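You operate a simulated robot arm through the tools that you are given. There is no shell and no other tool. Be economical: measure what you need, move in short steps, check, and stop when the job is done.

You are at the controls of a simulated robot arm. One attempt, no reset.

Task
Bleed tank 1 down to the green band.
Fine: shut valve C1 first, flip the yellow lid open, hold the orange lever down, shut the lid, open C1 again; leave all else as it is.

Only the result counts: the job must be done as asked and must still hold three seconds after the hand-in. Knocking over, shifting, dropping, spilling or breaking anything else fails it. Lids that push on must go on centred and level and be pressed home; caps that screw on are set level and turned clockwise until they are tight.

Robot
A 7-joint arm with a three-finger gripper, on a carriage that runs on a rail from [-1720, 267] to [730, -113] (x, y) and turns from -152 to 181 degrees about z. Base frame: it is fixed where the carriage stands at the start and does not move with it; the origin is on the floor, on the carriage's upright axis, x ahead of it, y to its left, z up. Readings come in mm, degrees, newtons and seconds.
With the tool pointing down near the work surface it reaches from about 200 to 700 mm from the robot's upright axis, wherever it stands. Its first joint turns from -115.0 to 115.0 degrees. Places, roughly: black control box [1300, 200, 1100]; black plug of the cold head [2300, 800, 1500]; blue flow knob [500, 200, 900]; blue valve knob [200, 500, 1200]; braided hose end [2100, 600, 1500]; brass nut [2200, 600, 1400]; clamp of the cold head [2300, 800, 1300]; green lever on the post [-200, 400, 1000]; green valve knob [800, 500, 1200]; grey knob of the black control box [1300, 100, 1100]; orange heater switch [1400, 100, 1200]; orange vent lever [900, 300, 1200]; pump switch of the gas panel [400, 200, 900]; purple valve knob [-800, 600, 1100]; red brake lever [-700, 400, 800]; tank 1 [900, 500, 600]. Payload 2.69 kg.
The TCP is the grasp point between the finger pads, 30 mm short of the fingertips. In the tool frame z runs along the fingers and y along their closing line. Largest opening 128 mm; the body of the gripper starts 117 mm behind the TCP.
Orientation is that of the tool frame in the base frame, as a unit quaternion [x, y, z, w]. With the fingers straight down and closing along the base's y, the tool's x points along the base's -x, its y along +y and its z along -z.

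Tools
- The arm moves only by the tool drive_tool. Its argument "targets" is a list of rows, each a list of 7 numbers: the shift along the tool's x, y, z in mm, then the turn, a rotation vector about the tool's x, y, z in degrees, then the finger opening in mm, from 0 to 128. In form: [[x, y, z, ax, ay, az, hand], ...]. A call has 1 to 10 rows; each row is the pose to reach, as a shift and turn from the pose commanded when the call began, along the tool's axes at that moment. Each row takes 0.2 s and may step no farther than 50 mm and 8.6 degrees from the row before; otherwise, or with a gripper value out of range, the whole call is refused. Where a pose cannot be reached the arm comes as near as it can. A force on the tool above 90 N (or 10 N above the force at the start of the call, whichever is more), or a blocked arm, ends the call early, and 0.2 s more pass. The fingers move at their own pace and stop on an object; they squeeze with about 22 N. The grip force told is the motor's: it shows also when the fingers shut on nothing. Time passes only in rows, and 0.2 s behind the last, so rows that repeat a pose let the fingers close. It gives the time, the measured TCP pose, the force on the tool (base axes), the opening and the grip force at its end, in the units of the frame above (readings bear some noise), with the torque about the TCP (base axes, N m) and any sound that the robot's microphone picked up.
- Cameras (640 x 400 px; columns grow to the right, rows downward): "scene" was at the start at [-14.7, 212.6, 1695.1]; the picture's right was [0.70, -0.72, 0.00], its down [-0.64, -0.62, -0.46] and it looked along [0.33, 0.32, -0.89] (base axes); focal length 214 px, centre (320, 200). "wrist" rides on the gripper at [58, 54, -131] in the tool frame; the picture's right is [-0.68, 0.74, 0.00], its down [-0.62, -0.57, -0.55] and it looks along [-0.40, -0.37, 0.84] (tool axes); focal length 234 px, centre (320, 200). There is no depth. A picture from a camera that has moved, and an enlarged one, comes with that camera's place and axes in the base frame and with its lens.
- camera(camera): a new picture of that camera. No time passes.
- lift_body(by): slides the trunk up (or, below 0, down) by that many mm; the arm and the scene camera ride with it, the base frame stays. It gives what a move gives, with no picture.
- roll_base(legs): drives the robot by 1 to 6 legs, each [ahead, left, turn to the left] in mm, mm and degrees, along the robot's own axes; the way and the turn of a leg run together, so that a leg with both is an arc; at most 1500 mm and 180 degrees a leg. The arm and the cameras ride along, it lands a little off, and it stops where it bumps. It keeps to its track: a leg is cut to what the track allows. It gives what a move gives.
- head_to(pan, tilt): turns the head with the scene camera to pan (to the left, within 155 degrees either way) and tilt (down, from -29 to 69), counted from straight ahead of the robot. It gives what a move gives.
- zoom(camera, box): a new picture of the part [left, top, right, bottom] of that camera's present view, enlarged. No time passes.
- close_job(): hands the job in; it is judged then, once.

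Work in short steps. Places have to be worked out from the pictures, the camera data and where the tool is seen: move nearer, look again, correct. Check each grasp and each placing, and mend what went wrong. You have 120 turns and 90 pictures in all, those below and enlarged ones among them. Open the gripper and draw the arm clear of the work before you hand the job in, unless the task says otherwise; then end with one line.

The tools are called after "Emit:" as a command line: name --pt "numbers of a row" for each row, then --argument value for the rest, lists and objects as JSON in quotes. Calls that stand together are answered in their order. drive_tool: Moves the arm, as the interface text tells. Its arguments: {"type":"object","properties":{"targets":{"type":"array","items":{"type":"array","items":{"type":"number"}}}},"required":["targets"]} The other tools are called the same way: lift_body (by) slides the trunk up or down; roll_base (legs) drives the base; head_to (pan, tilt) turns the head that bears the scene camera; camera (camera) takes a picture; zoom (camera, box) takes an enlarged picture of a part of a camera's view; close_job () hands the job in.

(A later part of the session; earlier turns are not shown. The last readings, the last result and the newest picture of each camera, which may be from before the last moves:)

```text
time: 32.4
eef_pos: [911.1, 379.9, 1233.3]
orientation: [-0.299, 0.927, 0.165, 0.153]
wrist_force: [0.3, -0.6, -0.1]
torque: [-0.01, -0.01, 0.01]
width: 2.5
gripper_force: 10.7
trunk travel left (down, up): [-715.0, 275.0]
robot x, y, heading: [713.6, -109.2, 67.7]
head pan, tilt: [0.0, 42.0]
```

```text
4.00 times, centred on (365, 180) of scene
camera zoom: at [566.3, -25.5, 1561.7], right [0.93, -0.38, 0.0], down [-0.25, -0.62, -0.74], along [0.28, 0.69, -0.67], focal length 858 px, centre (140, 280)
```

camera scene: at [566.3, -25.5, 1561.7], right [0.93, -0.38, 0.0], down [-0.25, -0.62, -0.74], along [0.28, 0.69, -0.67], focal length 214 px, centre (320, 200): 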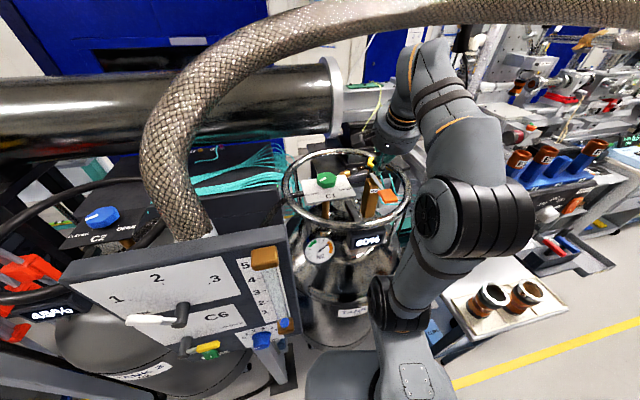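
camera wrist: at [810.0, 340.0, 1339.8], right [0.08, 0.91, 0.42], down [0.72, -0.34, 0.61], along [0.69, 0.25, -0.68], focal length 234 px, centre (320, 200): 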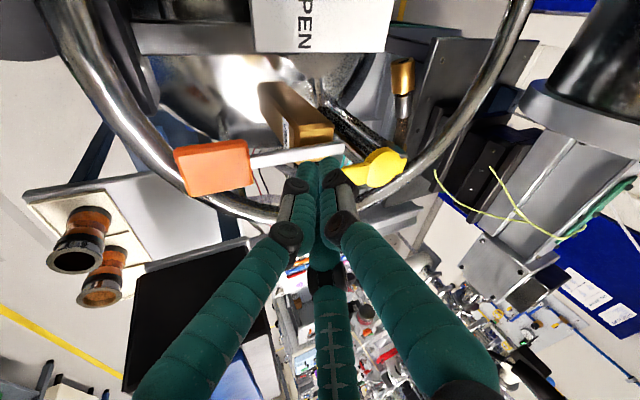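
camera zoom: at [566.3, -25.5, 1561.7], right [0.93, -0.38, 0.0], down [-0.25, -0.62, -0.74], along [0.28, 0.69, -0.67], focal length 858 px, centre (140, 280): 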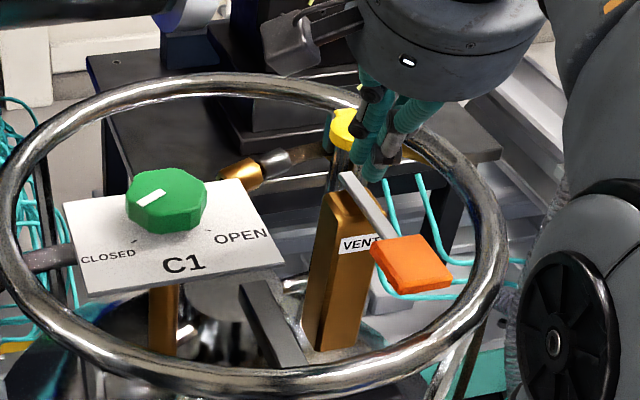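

The lid sits at ≈[962,476,1180] with its tab pointing to −y (tip ≈[958,426]), hinge at the back. I tilt to ~40° and place closed fingertips in front of the tab, slightly above it.

Emit:
drive_tool --pt "-8 -21 5 -3.5 -6.1 0 0" --pt "-16 -42 15 -6.9 -12.2 0 0" --pt "-16 -42 21 -6.9 -12.2 0 0" --pt "-16 -42 21 -6.9 -12.2 0 0"

Emit:
camera --camera "wrist"

Emit:
zoom --camera "scene" --box '[310, 110, 430, 230]'

```text
time: 33.4
eef_pos: [950.2, 363.6, 1210.8]
orientation: [-0.289, 0.894, 0.252, 0.232]
wrist_force: [-1.5, 0.4, -0.3]
torque: [-0.03, -0.08, -0.06]
width: 2.1
gripper_force: 22.0
out of reach, approached as far as the arm can: row 1
trunk travel left (down, up): [-715.0, 275.0]
robot x, y, heading: [714.0, -111.1, 67.7]
head pan, tilt: [0.0, 42.0]
```

```text
48 pictures are left
camera wrist: at [839.3, 303.1, 1294.5], right [0.02, 0.79, 0.61], down [0.66, -0.47, 0.59], along [0.76, 0.39, -0.53], focal length 234 px, centre (320, 200)
```

wrist: 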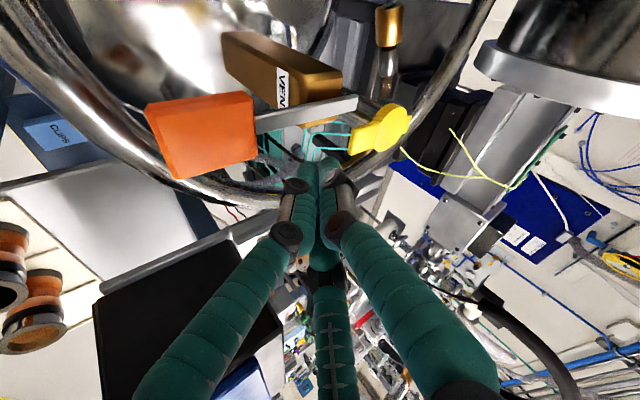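

```text
3.33 times, centred on (370, 170) of scene
camera zoom: at [563.6, -24.7, 1561.4], right [0.93, -0.38, 0.0], down [-0.25, -0.62, -0.74], along [0.28, 0.69, -0.67], focal length 715 px, centre (153, 300)
```

zoom: 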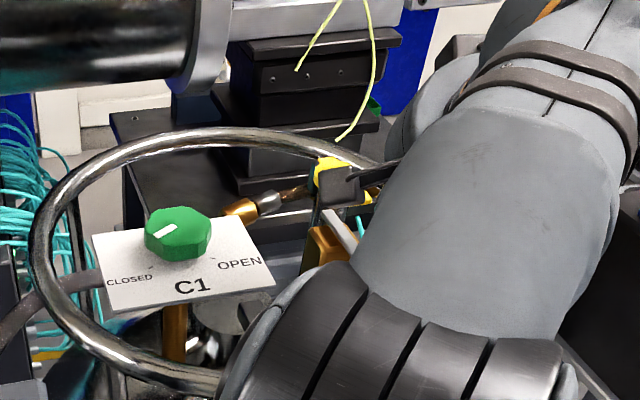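

Refined: lid disc ≈[969,483,1170], tab tip ≈[968,428,1172]; my fingertip is ≈[961,387,1180]. I dip below tab level and slide forward under the tab.

Emit:
drive_tool --pt "6 -6 14 0 0 0 0" --pt "12 -12 29 0 0 0 0" --pt "4 2 41 0 0 0 0" --pt "-4 16 52 0 0 0 0" --pt "-4 16 52 0 0 0 0"

Emit:
zoom --camera "wrist" --box '[180, 60, 460, 235]'

```text
time: 34.6
eef_pos: [959.6, 406.4, 1176.5]
orientation: [-0.287, 0.895, 0.251, 0.232]
wrist_force: [0.2, -1.5, -0.6]
torque: [-0.01, 0.01, 0.02]
width: 2.2
gripper_force: 21.9
trunk travel left (down, up): [-715.0, 275.0]
robot x, y, heading: [710.9, -109.9, 67.8]
head pan, tilt: [0.0, 42.0]
```

```text
2.29 times, centred on (320, 148) of wrist
camera zoom: at [848.0, 346.2, 1260.9], right [0.03, 0.79, 0.61], down [0.66, -0.48, 0.59], along [0.75, 0.39, -0.53], focal length 535 px, centre (320, 320)
```

zoom: 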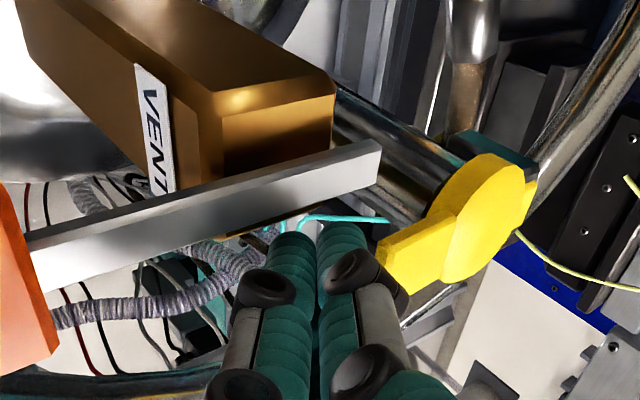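

The tip computes to ≈[970,430,1146], just short of and below the tab end (y≈435). I slide 18 mm further under and lift along the hinge arc.

Emit:
drive_tool --pt "-7.2 12.7 10.5 0 0 0 0" --pt "-15 17.1 -0.2 0 0 0 0" --pt "-24.2 23.3 -10.5 0 0 0 0" --pt "-35 32.3 -18.4 0 0 0 0" --pt "-45 41.8 -22.9 0 0 0 0"

Emit:
zoom --camera "wrist" --box '[180, 60, 460, 235]'

```text
time: 35.8
eef_pos: [962.2, 442.8, 1234.0]
orientation: [-0.288, 0.894, 0.251, 0.232]
wrist_force: [-1.0, -0.6, -0.7]
torque: [0.03, -0.04, 0.05]
width: 2.0
gripper_force: 22.2
trunk travel left (down, up): [-715.0, 275.0]
robot x, y, heading: [715.5, -107.3, 67.7]
head pan, tilt: [0.0, 42.0]
```

```text
2.29 times, centred on (320, 148) of wrist
camera zoom: at [850.1, 381.1, 1318.4], right [0.03, 0.79, 0.61], down [0.66, -0.48, 0.59], along [0.75, 0.39, -0.53], focal length 535 px, centre (320, 320)
```

zoom: 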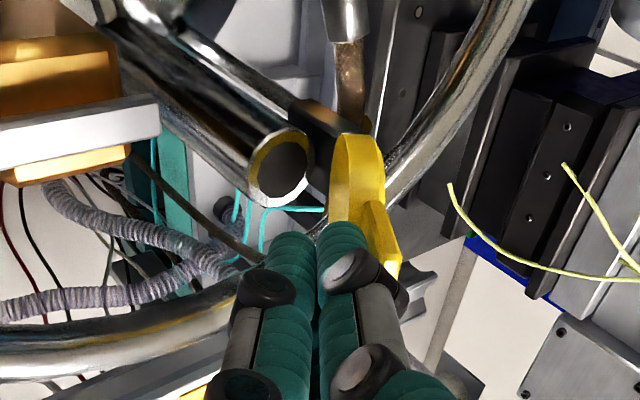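

The lid is lifted — the pipe mouth is visible. I push it on past vertical.

Emit:
drive_tool --pt "-16.7 21.5 5.4 0 0 0 0" --pt "-28.4 40 17.8 0 0 0 0" --pt "-32.4 47 23.7 0 0 0 0" --pt "-32.4 47 23.7 0 0 0 0"

Emit:
camera --camera "wrist"

```text
time: 36.8
eef_pos: [962.0, 492.6, 1252.5]
orientation: [-0.285, 0.895, 0.252, 0.233]
wrist_force: [-4.4, -37.1, -1.7]
torque: [-0.55, 0.05, 0.13]
width: 1.9
gripper_force: 22.0
trunk travel left (down, up): [-715.0, 275.0]
robot x, y, heading: [716.9, -109.8, 68.0]
head pan, tilt: [0.0, 42.0]
```

```text
44 pictures are left
camera wrist: at [851.2, 432.7, 1335.7], right [0.03, 0.79, 0.61], down [0.65, -0.48, 0.58], along [0.76, 0.38, -0.53], focal length 234 px, centre (320, 200)
```

wrist: 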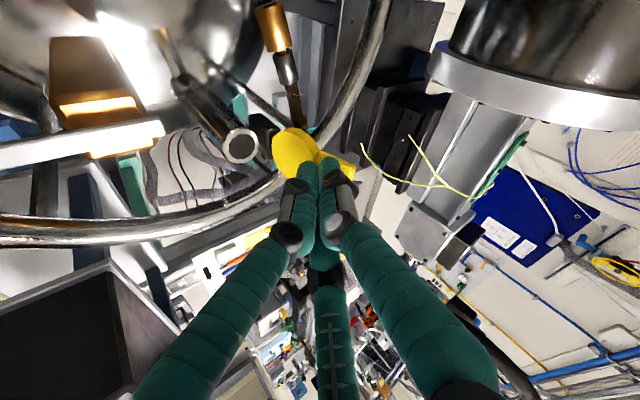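

A 37 N push shows the lid at its stop. I draw back and see whether it stays open.

Emit:
drive_tool --pt "16 -28 -23 0 0 0 0" --pt "32 -56 -47 0 0 0 0" --pt "40 -85 -55 0 0 0 0"

Emit:
camera --camera "wrist"

Emit:
camera --camera "scene"

```text
time: 37.6
eef_pos: [971.6, 395.3, 1241.4]
orientation: [-0.287, 0.894, 0.252, 0.233]
wrist_force: [0.0, 0.3, 0.4]
torque: [0.01, -0.02, 0.03]
width: 2.1
gripper_force: 21.9
trunk travel left (down, up): [-715.0, 275.0]
robot x, y, heading: [717.9, -110.5, 67.6]
head pan, tilt: [0.0, 42.0]
```

```text
43 pictures are left
camera wrist: at [860.2, 332.7, 1325.5], right [0.03, 0.79, 0.61], down [0.66, -0.48, 0.58], along [0.75, 0.39, -0.53], focal length 234 px, centre (320, 200)
```

wrist: 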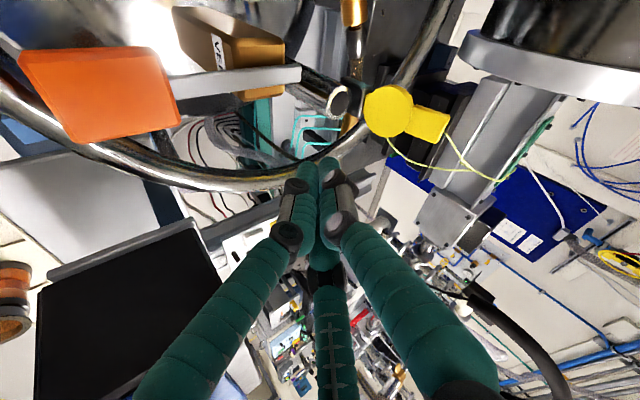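

```text
42 pictures are left
camera scene: at [567.5, -26.8, 1561.9], right [0.93, -0.38, 0.0], down [-0.25, -0.62, -0.74], along [0.28, 0.69, -0.67], focal length 214 px, centre (320, 200)
```

scene: 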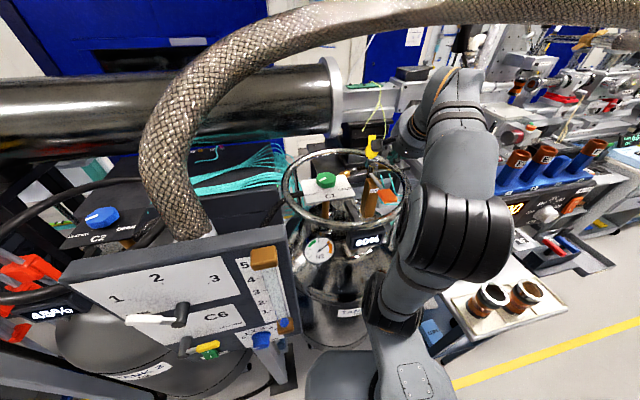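

The lid stays open. Paddle centre works out at ≈[906,318,1178]; I move the closed fingertips to just above it, with a smaller tilt.

Emit:
drive_tool --pt "32 -8 -25 2.4 4.3 0 0" --pt "65 -17 -48 4.8 8.6 0 0" --pt "97 -25 -65 7.3 13 0 0" --pt "97 -25 -65 7.3 13 0 0"

Emit:
camera --camera "wrist"

Emit:
zoom --camera "scene" --box '[280, 130, 420, 280]'

```text
time: 38.6
eef_pos: [898.1, 298.1, 1230.0]
orientation: [-0.298, 0.93, 0.159, 0.147]
wrist_force: [0.4, 0.0, 0.4]
torque: [-0.03, 0.0, 0.03]
width: 2.1
gripper_force: 21.9
trunk travel left (down, up): [-715.0, 275.0]
robot x, y, heading: [714.1, -112.8, 67.9]
head pan, tilt: [0.0, 42.0]
```

```text
41 pictures are left
camera wrist: at [797.9, 260.1, 1337.7], right [0.08, 0.91, 0.4], down [0.72, -0.33, 0.61], along [0.69, 0.24, -0.69], focal length 234 px, centre (320, 200)
```

wrist: 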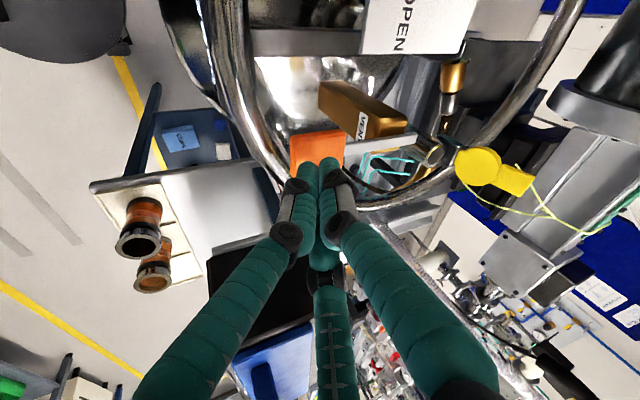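

```text
2.67 times, centred on (350, 205) of scene
camera zoom: at [567.5, -25.4, 1561.9], right [0.93, -0.38, 0.0], down [-0.25, -0.62, -0.74], along [0.28, 0.69, -0.67], focal length 572 px, centre (240, 187)
```

zoom: 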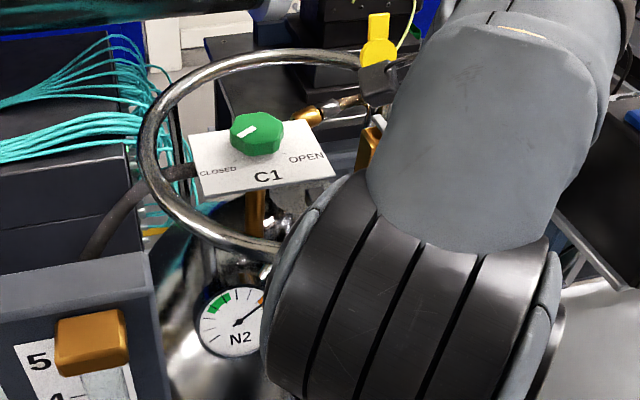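

The fingertip is over the paddle and the gauge stays visible. I press down 25 mm and check force and needle.

Emit:
drive_tool --pt "3.8 -2.1 9 0 0 0 0" --pt "6.9 -3.9 16.2 0 0 0 0" --pt "9.5 -5.4 22.5 0 0 0 0"

Emit:
zoom --camera "scene" --box '[280, 130, 420, 280]'

Emit:
camera --camera "wrist"

```text
time: 39.4
eef_pos: [898.6, 298.4, 1204.6]
orientation: [-0.298, 0.929, 0.16, 0.148]
wrist_force: [-0.3, -0.6, 1.3]
torque: [0.02, -0.02, -0.05]
width: 2.1
gripper_force: 22.1
trunk travel left (down, up): [-715.0, 275.0]
robot x, y, heading: [718.3, -110.2, 68.0]
head pan, tilt: [0.0, 42.0]
```

```text
2.67 times, centred on (350, 205) of scene
camera zoom: at [566.6, -25.9, 1561.8], right [0.93, -0.38, 0.0], down [-0.25, -0.62, -0.74], along [0.28, 0.69, -0.67], focal length 572 px, centre (240, 187)
```

zoom: 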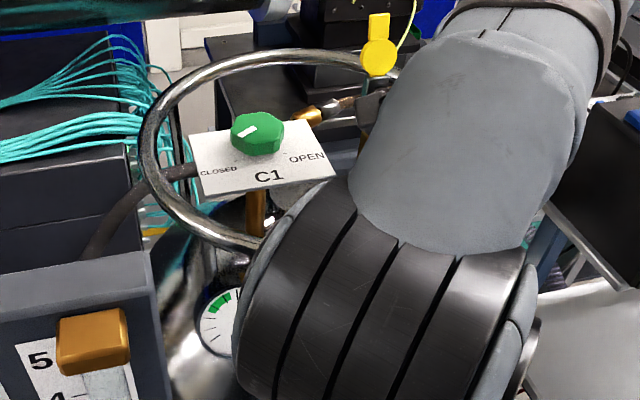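

```text
38 pictures are left
camera wrist: at [798.2, 260.4, 1312.7], right [0.08, 0.91, 0.4], down [0.72, -0.33, 0.61], along [0.69, 0.24, -0.69], focal length 234 px, centre (320, 200)
```

wrist: 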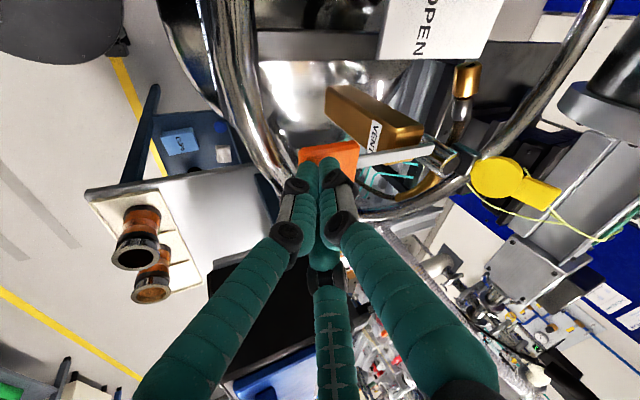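

Not yet pressing (1 N), but the elbow now hides the gauge. I'll raise the hand with the arm and press by lowering the trunk instead, which keeps the elbow clear.

Emit:
drive_tool --pt "-9 5 -20 0 0 0 0" --pt "-17.2 9.7 -40.5 0 0 0 0"

Emit:
lift_body --by -45

Emit:
zoom --camera "scene" --box '[280, 130, 420, 280]'

```text
time: 40.0
eef_pos: [898.8, 299.8, 1249.3]
orientation: [-0.298, 0.93, 0.16, 0.146]
wrist_force: [0.4, -0.7, 0.5]
torque: [0.0, 0.0, -0.02]
width: 1.9
gripper_force: 22.3
trunk travel left (down, up): [-715.0, 275.0]
robot x, y, heading: [710.1, -108.0, 67.9]
head pan, tilt: [0.0, 42.0]
```

```text
time: 40.9
eef_pos: [898.2, 300.2, 1204.5]
orientation: [-0.298, 0.929, 0.16, 0.147]
wrist_force: [-0.3, 0.4, 0.5]
torque: [0.04, -0.02, 0.01]
width: 2.3
gripper_force: 22.2
trunk travel left (down, up): [-670.0, 320.0]
robot x, y, heading: [714.3, -110.9, 68.1]
head pan, tilt: [0.0, 42.0]
```

```text
2.67 times, centred on (350, 205) of scene
camera zoom: at [566.7, -25.8, 1516.8], right [0.93, -0.38, 0.0], down [-0.25, -0.62, -0.74], along [0.28, 0.69, -0.67], focal length 572 px, centre (240, 187)
```

zoom: 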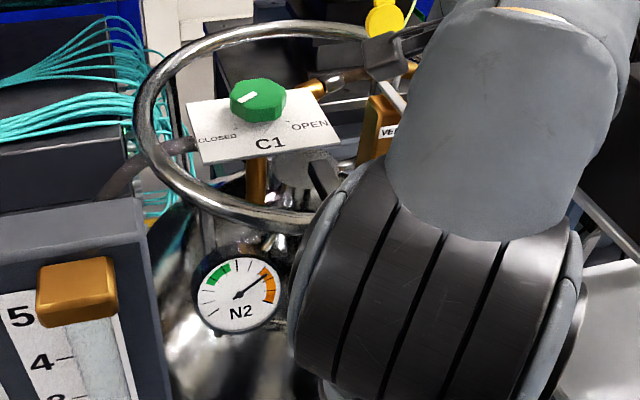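

The whole gauge is visible now. I press further with the trunk.

Emit:
lift_body --by -18

Emit:
zoom --camera "scene" --box '[290, 190, 410, 270]'

Emit:
zoom --camera "wrist" --box '[250, 90, 430, 240]'

```text
time: 41.5
eef_pos: [898.2, 298.2, 1188.0]
orientation: [-0.299, 0.929, 0.16, 0.148]
wrist_force: [0.2, -0.5, 2.4]
torque: [-0.02, 0.01, 0.03]
width: 2.4
gripper_force: 21.9
trunk travel left (down, up): [-652.0, 338.0]
robot x, y, heading: [713.8, -108.2, 67.6]
head pan, tilt: [0.0, 42.0]
```

```text
5.00 times, centred on (350, 230) of scene
camera zoom: at [566.6, -26.2, 1498.8], right [0.93, -0.38, 0.0], down [-0.25, -0.62, -0.74], along [0.28, 0.69, -0.67], focal length 1072 px, centre (170, 50)
```

zoom: 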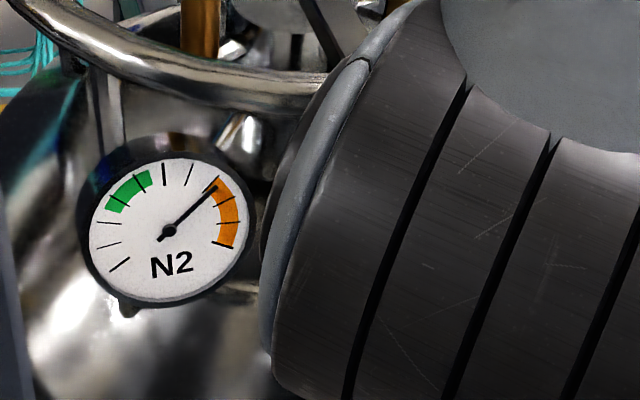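

```text
2.67 times, centred on (340, 165) of wrist
camera zoom: at [798.0, 261.6, 1295.0], right [0.08, 0.91, 0.4], down [0.72, -0.33, 0.61], along [0.69, 0.24, -0.68], focal length 624 px, centre (267, 293)
```

zoom: 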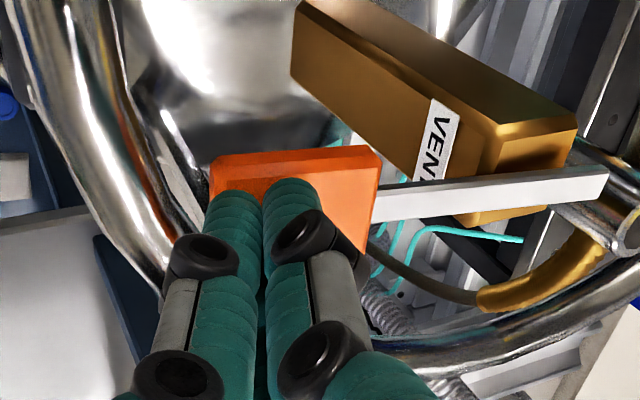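

Light contact (2.4 N) and the lever is beginning to tilt; needle still at the orange edge. I press 10 mm more.

Emit:
lift_body --by -10

Emit:
zoom --camera "scene" --box '[290, 190, 410, 270]'

```text
time: 42.1
eef_pos: [897.2, 295.0, 1181.4]
orientation: [-0.299, 0.928, 0.164, 0.153]
wrist_force: [-0.8, -6.8, 44.4]
torque: [-0.05, 0.23, 0.28]
width: 2.1
gripper_force: 21.5
trunk travel left (down, up): [-642.0, 348.0]
robot x, y, heading: [715.3, -112.2, 67.8]
head pan, tilt: [0.0, 42.0]
```

```text
5.00 times, centred on (350, 230) of scene
camera zoom: at [564.7, -31.1, 1489.5], right [0.93, -0.38, 0.0], down [-0.25, -0.62, -0.75], along [0.28, 0.69, -0.67], focal length 1072 px, centre (170, 50)
```

zoom: 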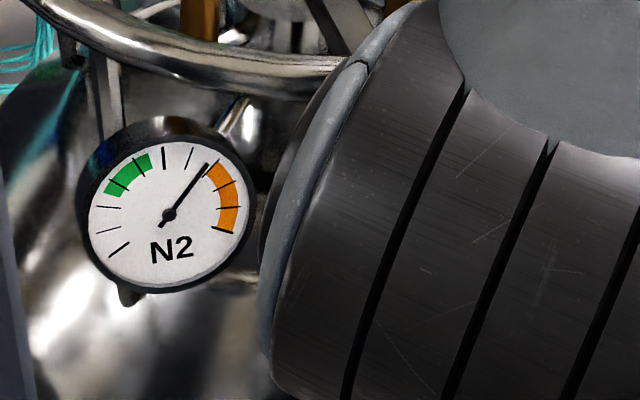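

44 N: the lever is at its bottom and the needle is falling. I hold it for ~0.8 s and check.

Emit:
drive_tool --pt "0 0 0 0 0 0 0" --pt "0 0 0 0 0 0 0" --pt "0 0 0 0 0 0 0"

Emit:
zoom --camera "scene" --box '[290, 190, 410, 270]'

```text
time: 42.9
eef_pos: [898.7, 294.7, 1181.7]
orientation: [-0.299, 0.928, 0.163, 0.152]
wrist_force: [-0.8, -7.1, 49.0]
torque: [-0.04, 0.3, 0.15]
width: 1.9
gripper_force: 22.1
trunk travel left (down, up): [-642.0, 348.0]
robot x, y, heading: [713.0, -110.3, 67.9]
head pan, tilt: [0.0, 42.0]
```

```text
5.00 times, centred on (350, 230) of scene
camera zoom: at [564.6, -31.6, 1489.1], right [0.93, -0.38, 0.0], down [-0.25, -0.62, -0.75], along [0.28, 0.69, -0.67], focal length 1072 px, centre (170, 50)
```

zoom: 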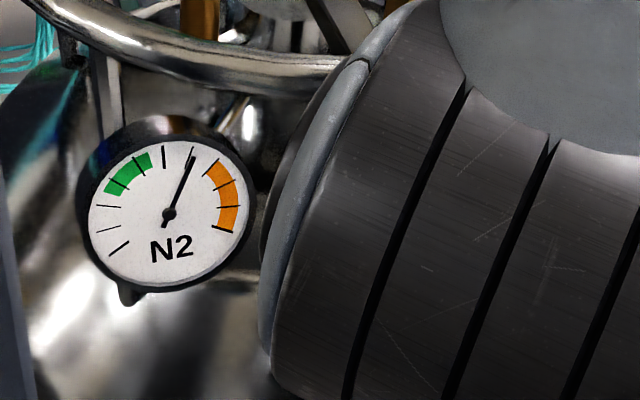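

Needle falls ~19°/s; about 55° remain to the middle of green. I hold 2.2 s more.

Emit:
drive_tool --pt "0 0 0 0 0 0 0" --pt "0 0 0 0 0 0 0" --pt "0 0 0 0 0 0 0" --pt "0 0 0 0 0 0 0" --pt "0 0 0 0 0 0 0" --pt "0 0 0 0 0 0 0" --pt "0 0 0 0 0 0 0" --pt "0 0 0 0 0 0 0" --pt "0 0 0 0 0 0 0"

Emit:
zoom --camera "scene" --box '[290, 190, 410, 270]'

```text
time: 44.9
eef_pos: [896.8, 295.5, 1181.7]
orientation: [-0.299, 0.928, 0.163, 0.151]
wrist_force: [-1.5, -9.1, 48.9]
torque: [-0.03, 0.32, 0.07]
width: 2.1
gripper_force: 21.4
trunk travel left (down, up): [-642.0, 348.0]
robot x, y, heading: [710.8, -111.2, 67.8]
head pan, tilt: [0.0, 42.0]
```

```text
5.00 times, centred on (350, 230) of scene
camera zoom: at [564.6, -31.9, 1489.0], right [0.93, -0.38, 0.0], down [-0.25, -0.62, -0.75], along [0.28, 0.69, -0.67], focal length 1072 px, centre (170, 50)
```

zoom: 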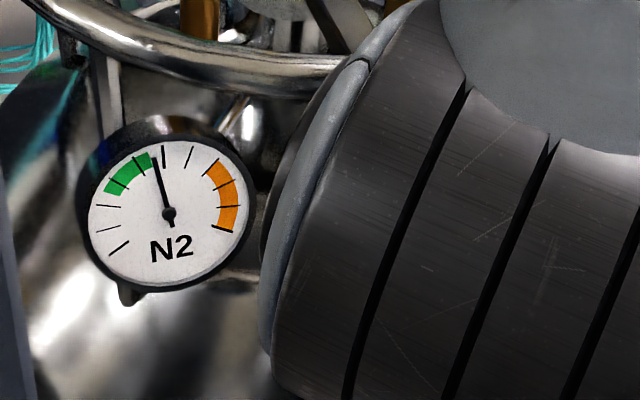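

Needle is at the green edge; ~20° to the middle. I hold 0.8 s more and lift off in the same call.

Emit:
drive_tool --pt "0 0 0 0 0 0 0" --pt "0 0 0 0 0 0 0" --pt "0 0 0 0 0 0 0" --pt "0 0 0 0 0 0 0" --pt "-15 8.5 -36 0 0 0 0" --pt "-23 13 -54 0 0 0 0"

Emit:
zoom --camera "scene" --box '[290, 190, 410, 270]'

Emit:
camera --camera "wrist"

```text
time: 46.3
eef_pos: [898.6, 302.0, 1236.9]
orientation: [-0.298, 0.93, 0.159, 0.146]
wrist_force: [-0.2, 0.0, 0.3]
torque: [-0.02, 0.02, 0.02]
width: 2.5
gripper_force: 21.7
trunk travel left (down, up): [-642.0, 348.0]
robot x, y, heading: [712.8, -107.8, 67.7]
head pan, tilt: [0.0, 42.0]
```

```text
5.00 times, centred on (350, 230) of scene
camera zoom: at [567.2, -25.0, 1488.5], right [0.93, -0.38, 0.0], down [-0.25, -0.62, -0.74], along [0.28, 0.69, -0.67], focal length 1072 px, centre (170, 50)
```

zoom: 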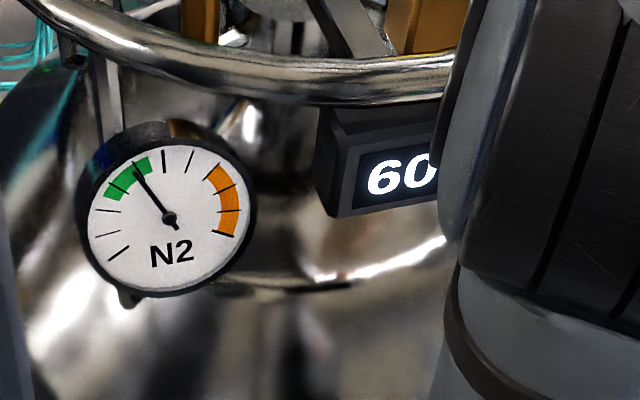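

```text
30 pictures are left
camera wrist: at [798.3, 264.2, 1345.0], right [0.08, 0.91, 0.4], down [0.72, -0.33, 0.61], along [0.69, 0.24, -0.69], focal length 234 px, centre (320, 200)
```

wrist: 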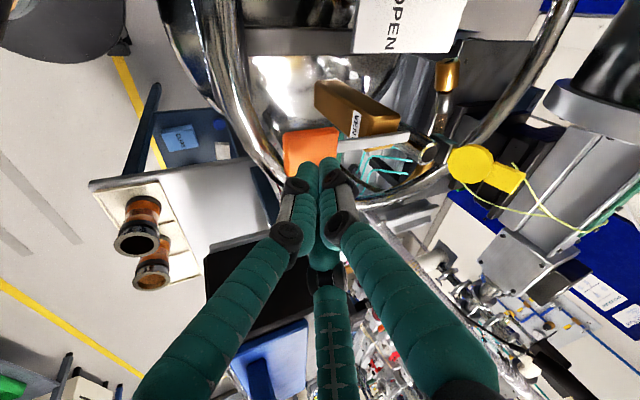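

The needle sits in the middle of green and the lever sprang back. The open lid's tab tip is at ≈[972,524,1247]; I move up in front of it with more tilt, ready to reach over and pull it shut.

Emit:
drive_tool --pt "-30 15 -20 -3 -5.4 0 0" --pt "-70 40 -20 -6.1 -10.9 0 0" --pt "-110 66 -17 -9.1 -16.3 0 0" --pt "-147 92 -14.5 -12.2 -21.8 0 0" --pt "-147 92 -14.5 -12.2 -21.8 0 0"

Emit:
camera --camera "wrist"

Emit:
camera --camera "scene"

```text
time: 47.5
eef_pos: [952.8, 440.5, 1325.6]
orientation: [-0.277, 0.862, 0.312, 0.287]
wrist_force: [-0.1, -0.1, 0.2]
torque: [0.05, 0.0, 0.05]
width: 2.1
gripper_force: 22.7
trunk travel left (down, up): [-642.0, 348.0]
robot x, y, heading: [710.1, -116.3, 67.8]
head pan, tilt: [0.0, 42.0]
```

```text
29 pictures are left
camera wrist: at [836.0, 368.4, 1390.7], right [-0.02, 0.68, 0.73], down [0.61, -0.57, 0.55], along [0.79, 0.46, -0.4], focal length 234 px, centre (320, 200)
```

wrist: 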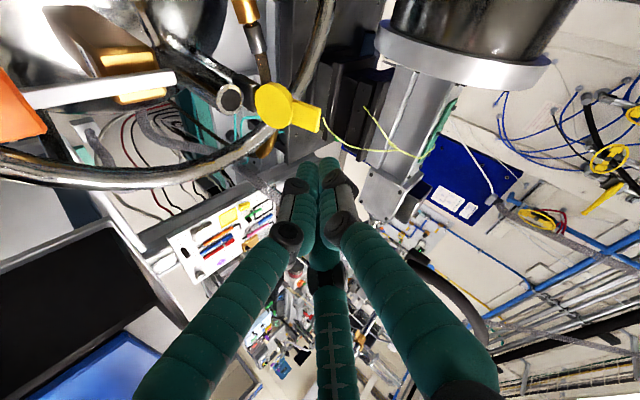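

```text
28 pictures are left
camera scene: at [566.7, -26.1, 1488.8], right [0.93, -0.38, 0.0], down [-0.25, -0.62, -0.74], along [0.28, 0.69, -0.67], focal length 214 px, centre (320, 200)
```

scene: 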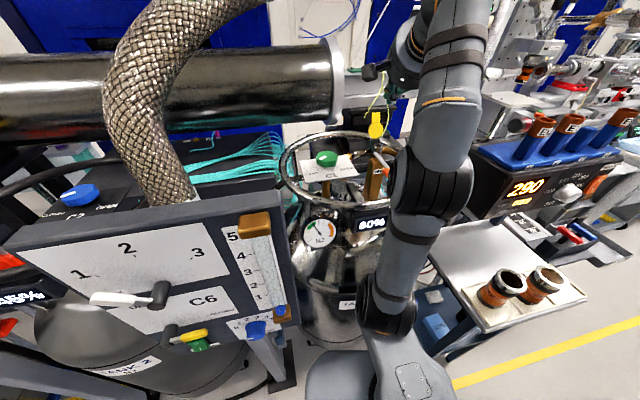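

Tab tip refined to [976,530,1247]. I reach over it and lower the fingertip behind it.

Emit:
drive_tool --pt "-4 14 29 0 0 0 0" --pt "-7.9 28.2 59 0 0 0 0" --pt "-11.3 44.2 97 0 0 0 0" --pt "3.6 37.7 115 0 0 0 0" --pt "3.6 37.7 115 0 0 0 0"

Emit:
camera --camera "wrist"

Emit:
zoom --camera "scene" --box '[300, 0, 460, 200]'

```text
time: 48.7
eef_pos: [964.9, 543.7, 1261.2]
orientation: [-0.277, 0.863, 0.31, 0.287]
wrist_force: [0.2, -0.8, -0.2]
torque: [-0.04, -0.02, 0.03]
width: 2.2
gripper_force: 22.0
trunk travel left (down, up): [-642.0, 348.0]
robot x, y, heading: [718.0, -109.9, 67.6]
head pan, tilt: [0.0, 42.0]
```

```text
27 pictures are left
camera wrist: at [848.0, 472.2, 1325.6], right [-0.02, 0.68, 0.73], down [0.61, -0.57, 0.55], along [0.79, 0.46, -0.41], focal length 234 px, centre (320, 200)
```

wrist: 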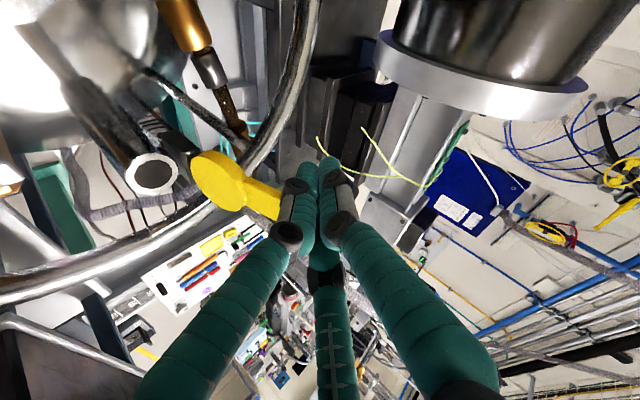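

```text
2.00 times, centred on (380, 100) of scene
camera zoom: at [567.2, -25.0, 1488.8], right [0.93, -0.38, 0.0], down [-0.25, -0.62, -0.74], along [0.28, 0.69, -0.67], focal length 429 px, centre (200, 400)
```

zoom: 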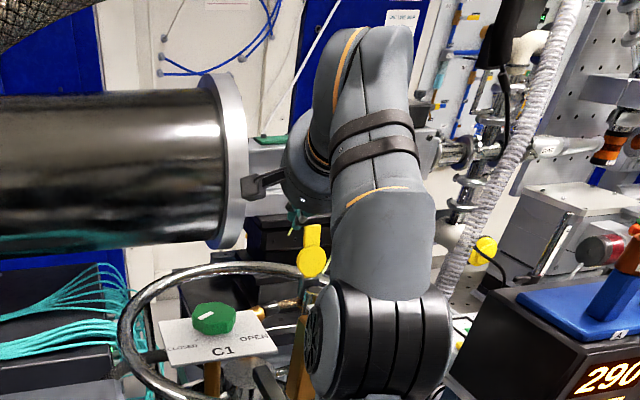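

The fingertip is behind the tab. I dip 12 mm and pull toward the robot.

Emit:
drive_tool --pt "8 -4.5 7.7 0 0 0 0" --pt "17 -24.1 -13.2 0 0 0 0" --pt "24.6 -42.9 -35.4 0 0 0 0" --pt "31.7 -63.8 -63 0 0 0 0" --pt "31.7 -63.8 -63 0 0 0 0"

Emit:
camera --camera "wrist"

```text
time: 49.9
eef_pos: [964.8, 447.8, 1257.6]
orientation: [-0.276, 0.863, 0.309, 0.288]
wrist_force: [0.0, 0.6, -0.3]
torque: [0.03, 0.05, -0.01]
width: 2.0
gripper_force: 21.4
trunk travel left (down, up): [-642.0, 348.0]
robot x, y, heading: [718.1, -111.3, 67.8]
head pan, tilt: [0.0, 42.0]
```

```text
25 pictures are left
camera wrist: at [847.7, 375.7, 1320.6], right [-0.02, 0.68, 0.73], down [0.61, -0.57, 0.55], along [0.79, 0.46, -0.41], focal length 234 px, centre (320, 200)
```

wrist: 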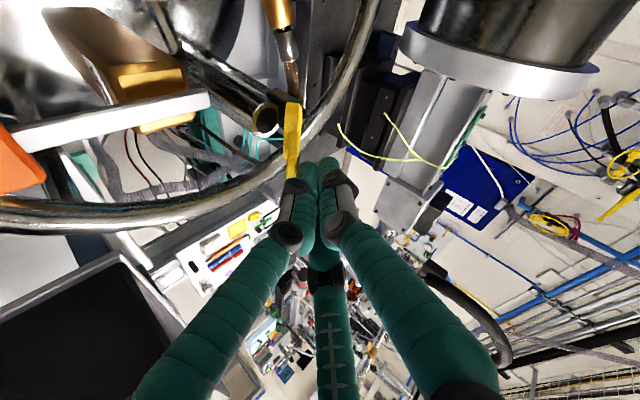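

The lid is being pulled (now near vertical). I continue over and down.

Emit:
drive_tool --pt "12.5 -16.5 -16.5 0 0 0 0" --pt "27.3 -31.7 -16.1 0 0 0 0" --pt "39.3 -38.5 -4.6 0 0 0 0" --pt "39.3 -38.5 -4.6 0 0 0 0"

Emit:
camera --camera "wrist"

```text
time: 50.9
eef_pos: [959.4, 405.2, 1220.4]
orientation: [-0.277, 0.861, 0.312, 0.29]
wrist_force: [-6.8, -12.9, 7.3]
torque: [0.07, 0.06, 0.23]
width: 2.5
gripper_force: 22.0
trunk travel left (down, up): [-642.0, 348.0]
robot x, y, heading: [716.4, -110.2, 67.8]
head pan, tilt: [0.0, 42.0]
```

```text
24 pictures are left
camera wrist: at [842.1, 333.2, 1284.7], right [-0.03, 0.68, 0.73], down [0.61, -0.57, 0.55], along [0.79, 0.46, -0.4], focal length 234 px, centre (320, 200)
```

wrist: 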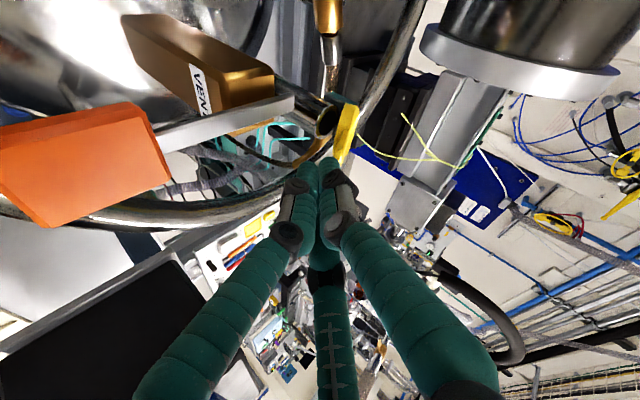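

The tip slipped off the tab end and now sits in front of the half-shut lid. I back off, rise above it, and look before pressing it down from above.

Emit:
drive_tool --pt "-2.2 -6 -16.9 0 0 0 0" --pt "-29.8 9.1 -38.5 0 0 0 0" --pt "-59.4 29.6 -53 0 0 0 0" --pt "-71.9 57 -23.7 0 0 0 0" --pt "-71.9 57 -23.7 0 0 0 0"

Emit:
camera --camera "wrist"

```text
time: 52.1
eef_pos: [965.5, 449.7, 1304.0]
orientation: [-0.277, 0.862, 0.312, 0.288]
wrist_force: [0.1, 0.1, 0.8]
torque: [0.0, 0.01, -0.03]
width: 2.4
gripper_force: 22.1
trunk travel left (down, up): [-642.0, 348.0]
robot x, y, heading: [714.2, -112.8, 67.9]
head pan, tilt: [0.0, 42.0]
```

```text
23 pictures are left
camera wrist: at [849.1, 377.4, 1368.6], right [-0.02, 0.68, 0.73], down [0.61, -0.57, 0.55], along [0.79, 0.46, -0.41], focal length 234 px, centre (320, 200)
```

wrist: 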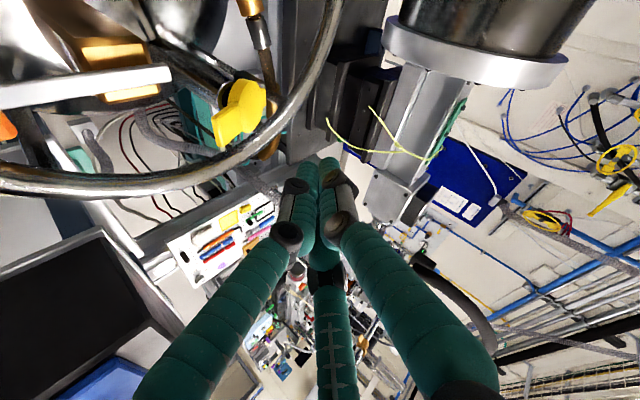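

The lid looks lower now; I zoom.

Emit:
zoom --camera "wrist" --box '[140, 40, 360, 200]'

```text
2.50 times, centred on (250, 120) of wrist
camera zoom: at [849.1, 377.4, 1368.6], right [-0.02, 0.68, 0.73], down [0.61, -0.57, 0.55], along [0.79, 0.46, -0.41], focal length 585 px, centre (495, 400)
```

zoom: 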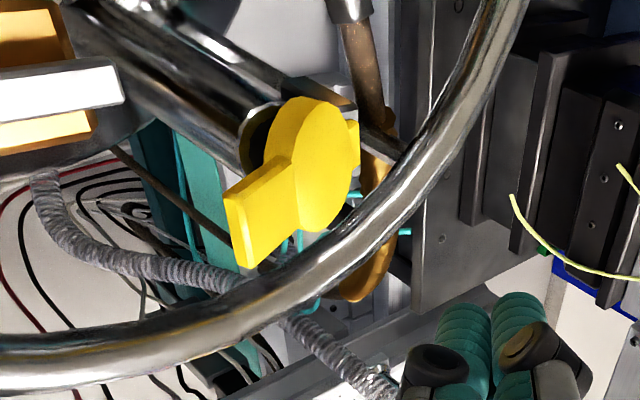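

The lid is ~25° from shut. I press it down from above at its centre.

Emit:
drive_tool --pt "31.6 -15.2 20.6 0 0 0 0" --pt "51.6 -26.5 39.7 0 0 0 0" --pt "61.6 -32.2 49.3 0 0 0 0" --pt "68.3 -36 55.7 0 0 0 0" --pt "68.3 -36 55.7 0 0 0 0"

Emit:
zoom --camera "wrist" --box '[220, 60, 440, 220]'

```text
time: 53.3
eef_pos: [961.3, 444.6, 1210.2]
orientation: [-0.277, 0.862, 0.311, 0.288]
wrist_force: [0.1, -0.1, 0.5]
torque: [-0.04, 0.01, 0.0]
width: 2.3
gripper_force: 21.8
trunk travel left (down, up): [-642.0, 348.0]
robot x, y, heading: [712.8, -114.7, 67.6]
head pan, tilt: [0.0, 42.0]
```

```text
2.50 times, centred on (330, 140) of wrist
camera zoom: at [844.3, 373.8, 1274.0], right [-0.02, 0.68, 0.73], down [0.61, -0.57, 0.55], along [0.79, 0.46, -0.41], focal length 585 px, centre (295, 350)
```

zoom: 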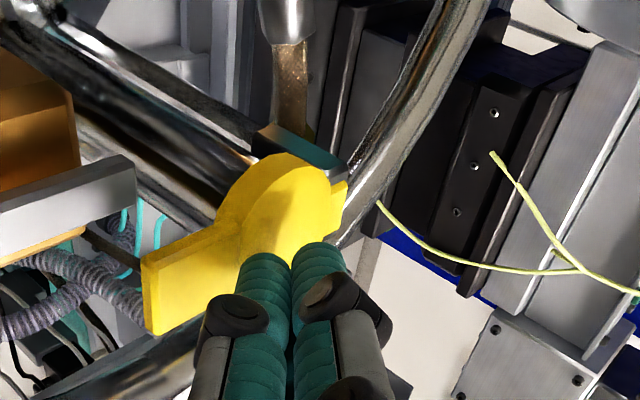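

Not yet in firm contact; I press on another 15 mm.

Emit:
drive_tool --pt "4 -2.3 3.8 0 0 0 0" --pt "7.3 -4.2 7 0 0 0 0" --pt "10 -5.7 9.6 0 0 0 0" --pt "10 -5.7 9.6 0 0 0 0"

Emit:
zoom --camera "wrist" --box '[220, 60, 440, 220]'

```text
time: 54.3
eef_pos: [960.9, 442.9, 1208.0]
orientation: [-0.277, 0.856, 0.317, 0.299]
wrist_force: [-1.3, -1.5, 43.7]
torque: [0.46, 0.01, -0.22]
width: 2.0
gripper_force: 22.0
trunk travel left (down, up): [-642.0, 348.0]
robot x, y, heading: [712.8, -111.1, 68.0]
head pan, tilt: [0.0, 42.0]
```

```text
2.50 times, centred on (330, 140) of wrist
camera zoom: at [843.0, 369.6, 1266.8], right [-0.04, 0.67, 0.74], down [0.6, -0.58, 0.55], along [0.8, 0.47, -0.38], focal length 585 px, centre (295, 350)
```

zoom: 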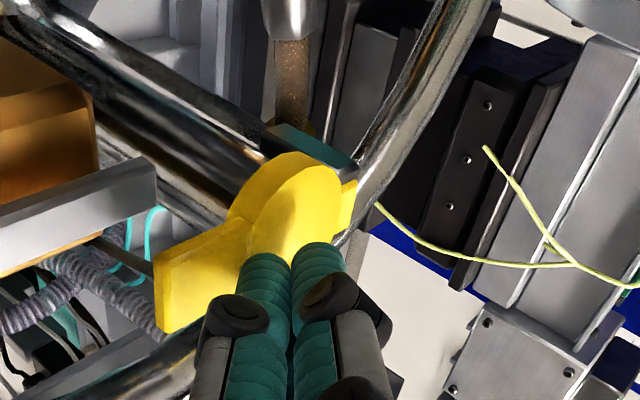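

43.7 N on the lid: it bears on the pipe. I lift off and check it.

Emit:
drive_tool --pt "-20 11.4 -19 0 0 0 0" --pt "-35 7 -45 0 0 0 0" --pt "-45 -4 -80 0 0 0 0"

Emit:
zoom --camera "wrist" --box '[160, 40, 440, 240]'

Emit:
zoom --camera "scene" --box '[270, 110, 430, 260]'

```text
time: 55.1
eef_pos: [970.4, 399.4, 1276.8]
orientation: [-0.277, 0.863, 0.31, 0.287]
wrist_force: [0.5, -0.4, -0.3]
torque: [0.03, 0.06, 0.02]
width: 2.2
gripper_force: 22.3
trunk travel left (down, up): [-642.0, 348.0]
robot x, y, heading: [715.4, -111.1, 67.7]
head pan, tilt: [0.0, 42.0]
```

```text
2.00 times, centred on (300, 140) of wrist
camera zoom: at [853.7, 328.1, 1340.6], right [-0.02, 0.68, 0.73], down [0.61, -0.57, 0.55], along [0.79, 0.46, -0.41], focal length 468 px, centre (360, 320)
```

zoom: 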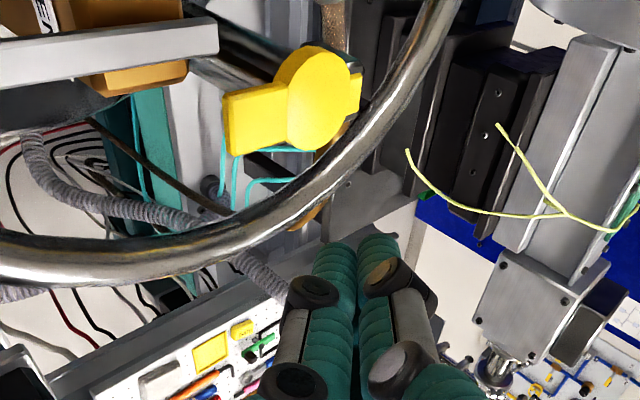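

```text
2.67 times, centred on (350, 185) of scene
camera zoom: at [567.1, -26.5, 1488.8], right [0.93, -0.38, 0.0], down [-0.25, -0.62, -0.74], along [0.28, 0.69, -0.67], focal length 572 px, centre (240, 240)
```

zoom: 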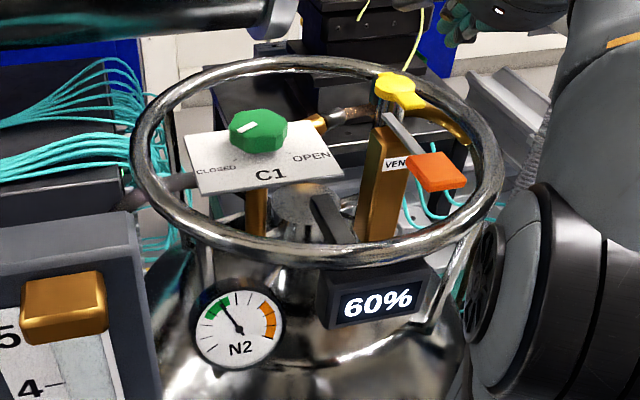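

Lid is shut, needle in green, lever up. Now to reopen C1: I raise the trunk back by 73 mm and return the hand to the waypoint between lever and knob.

Emit:
lift_body --by 73

Emit:
drive_tool --pt "37.6 -3.9 10.6 3.9 7 0 0" --pt "75 -7.8 21 7.8 13.9 0 0" --pt "112.7 -11.6 31.7 11.7 20.9 0 0" --pt "112.7 -11.6 31.7 11.7 20.9 0 0"

```text
time: 56.2
eef_pos: [969.2, 402.2, 1348.5]
orientation: [-0.276, 0.863, 0.31, 0.287]
wrist_force: [-0.2, 0.5, 0.1]
torque: [-0.01, 0.01, 0.01]
width: 2.2
gripper_force: 21.5
trunk travel left (down, up): [-715.0, 275.0]
robot x, y, heading: [715.4, -108.3, 67.5]
head pan, tilt: [0.0, 42.0]
```

```text
time: 57.2
eef_pos: [911.1, 380.6, 1248.7]
orientation: [-0.297, 0.928, 0.166, 0.153]
wrist_force: [0.4, -0.3, -0.1]
torque: [0.01, 0.02, -0.01]
width: 2.2
gripper_force: 21.5
trunk travel left (down, up): [-715.0, 275.0]
robot x, y, heading: [712.3, -113.5, 68.0]
head pan, tilt: [0.0, 42.0]
```

I swing over the knob, rotating the wrist back +64° and opening the fingers.

Emit:
drive_tool --pt "10 15 0 0 0 8 0" --pt "20 30 0 0 0 16 10" --pt "30 45 0 0 0 24 30" --pt "40 60 0 0 0 32 50" --pt "50 75 2 0 0 40 70" --pt "60 90 5 0 0 48 90" --pt "70 104 10 0 0 56 110" --pt "80 117 16 0 0 64 110" --pt "80 117 16 0 0 64 110"

Emit:
camera --camera "wrist"

```text
time: 59.2
eef_pos: [781.3, 438.5, 1230.6]
orientation: [0.24, 0.944, 0.223, 0.041]
wrist_force: [-0.7, -0.1, 0.4]
torque: [-0.01, -0.01, 0.02]
width: 110.1
gripper_force: 0.2
trunk travel left (down, up): [-715.0, 275.0]
robot x, y, heading: [717.8, -108.9, 67.8]
head pan, tilt: [0.0, 42.0]
```

```text
17 pictures are left
camera wrist: at [730.2, 456.7, 1372.3], right [0.92, 0.26, 0.31], down [0.2, -0.95, 0.23], along [0.35, -0.15, -0.92], focal length 234 px, centre (320, 200)
```

wrist: 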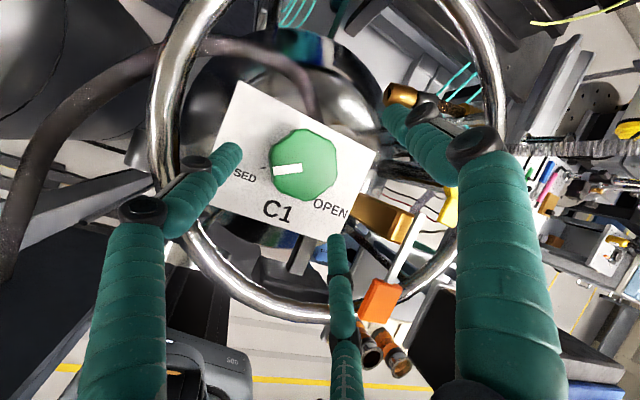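

Same view as before. I lower back round the knob with the matching tilt, then close.

Emit:
drive_tool --pt "0 -2 12 4 0 0 110" --pt "1 -5 22 8 0 0 110" --pt "1 -8 30 12 0 0 110" --pt "1 -9 36 12 0 0 110" --pt "1 -9 36 12 0 0 110"

Emit:
camera --camera "wrist"

```text
time: 60.4
eef_pos: [784.0, 447.1, 1193.4]
orientation: [0.242, 0.962, 0.123, 0.017]
wrist_force: [0.9, 1.1, -0.1]
torque: [0.02, 0.01, -0.02]
width: 109.9
gripper_force: 0.2
trunk travel left (down, up): [-715.0, 275.0]
robot x, y, heading: [712.0, -112.4, 68.0]
head pan, tilt: [0.0, 42.0]
```

```text
16 pictures are left
camera wrist: at [745.5, 490.6, 1333.8], right [0.94, 0.31, 0.16], down [0.23, -0.9, 0.38], along [0.26, -0.32, -0.91], focal length 234 px, centre (320, 200)
```

wrist: 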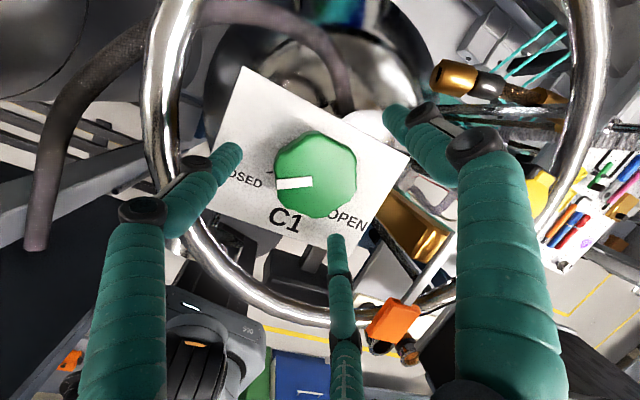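

Centred round the knob; I close on it.

Emit:
drive_tool --pt "0 0 0 0 0 0 90" --pt "0 0 0 0 0 0 75" --pt "0 0 0 0 0 0 60" --pt "0 0 0 0 0 0 50" --pt "0 0 0 0 0 0 45" --pt "0 0 0 0 0 0 45"

```text
time: 61.8
eef_pos: [781.5, 445.3, 1193.3]
orientation: [0.241, 0.963, 0.122, 0.016]
wrist_force: [-7.4, 0.2, 1.6]
torque: [-0.16, 0.53, 0.04]
width: 61.6
gripper_force: 32.2
trunk travel left (down, up): [-715.0, 275.0]
robot x, y, heading: [714.4, -111.5, 67.7]
head pan, tilt: [0.0, 42.0]
```

Good grip (width 61.6, low side force). I turn counter-clockwise 48°.

Emit:
drive_tool --pt "0 0 0 0 0 -8 45" --pt "0 0 0 0 0 -16 45" --pt "0 0 0 0 0 -24 45" --pt "0 0 0 0 0 -32 45" --pt "0 0 0 0 0 -40 45" --pt "0 0 0 0 0 -48 45"

Emit:
camera --camera "wrist"

```text
time: 63.2
eef_pos: [780.1, 444.6, 1193.4]
orientation: [-0.172, 0.977, 0.106, 0.063]
wrist_force: [-10.9, -4.1, -3.0]
torque: [-0.01, 1.61, 0.03]
width: 60.9
gripper_force: 45.3
trunk travel left (down, up): [-715.0, 275.0]
robot x, y, heading: [718.9, -110.9, 67.8]
head pan, tilt: [0.0, 42.0]
```

```text
15 pictures are left
camera wrist: at [695.5, 447.2, 1319.9], right [0.37, 0.9, 0.24], down [0.72, -0.45, 0.53], along [0.58, -0.02, -0.81], focal length 234 px, centre (320, 200)
```

wrist: 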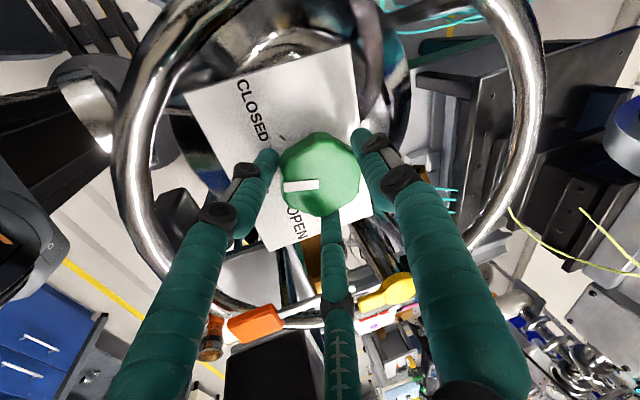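

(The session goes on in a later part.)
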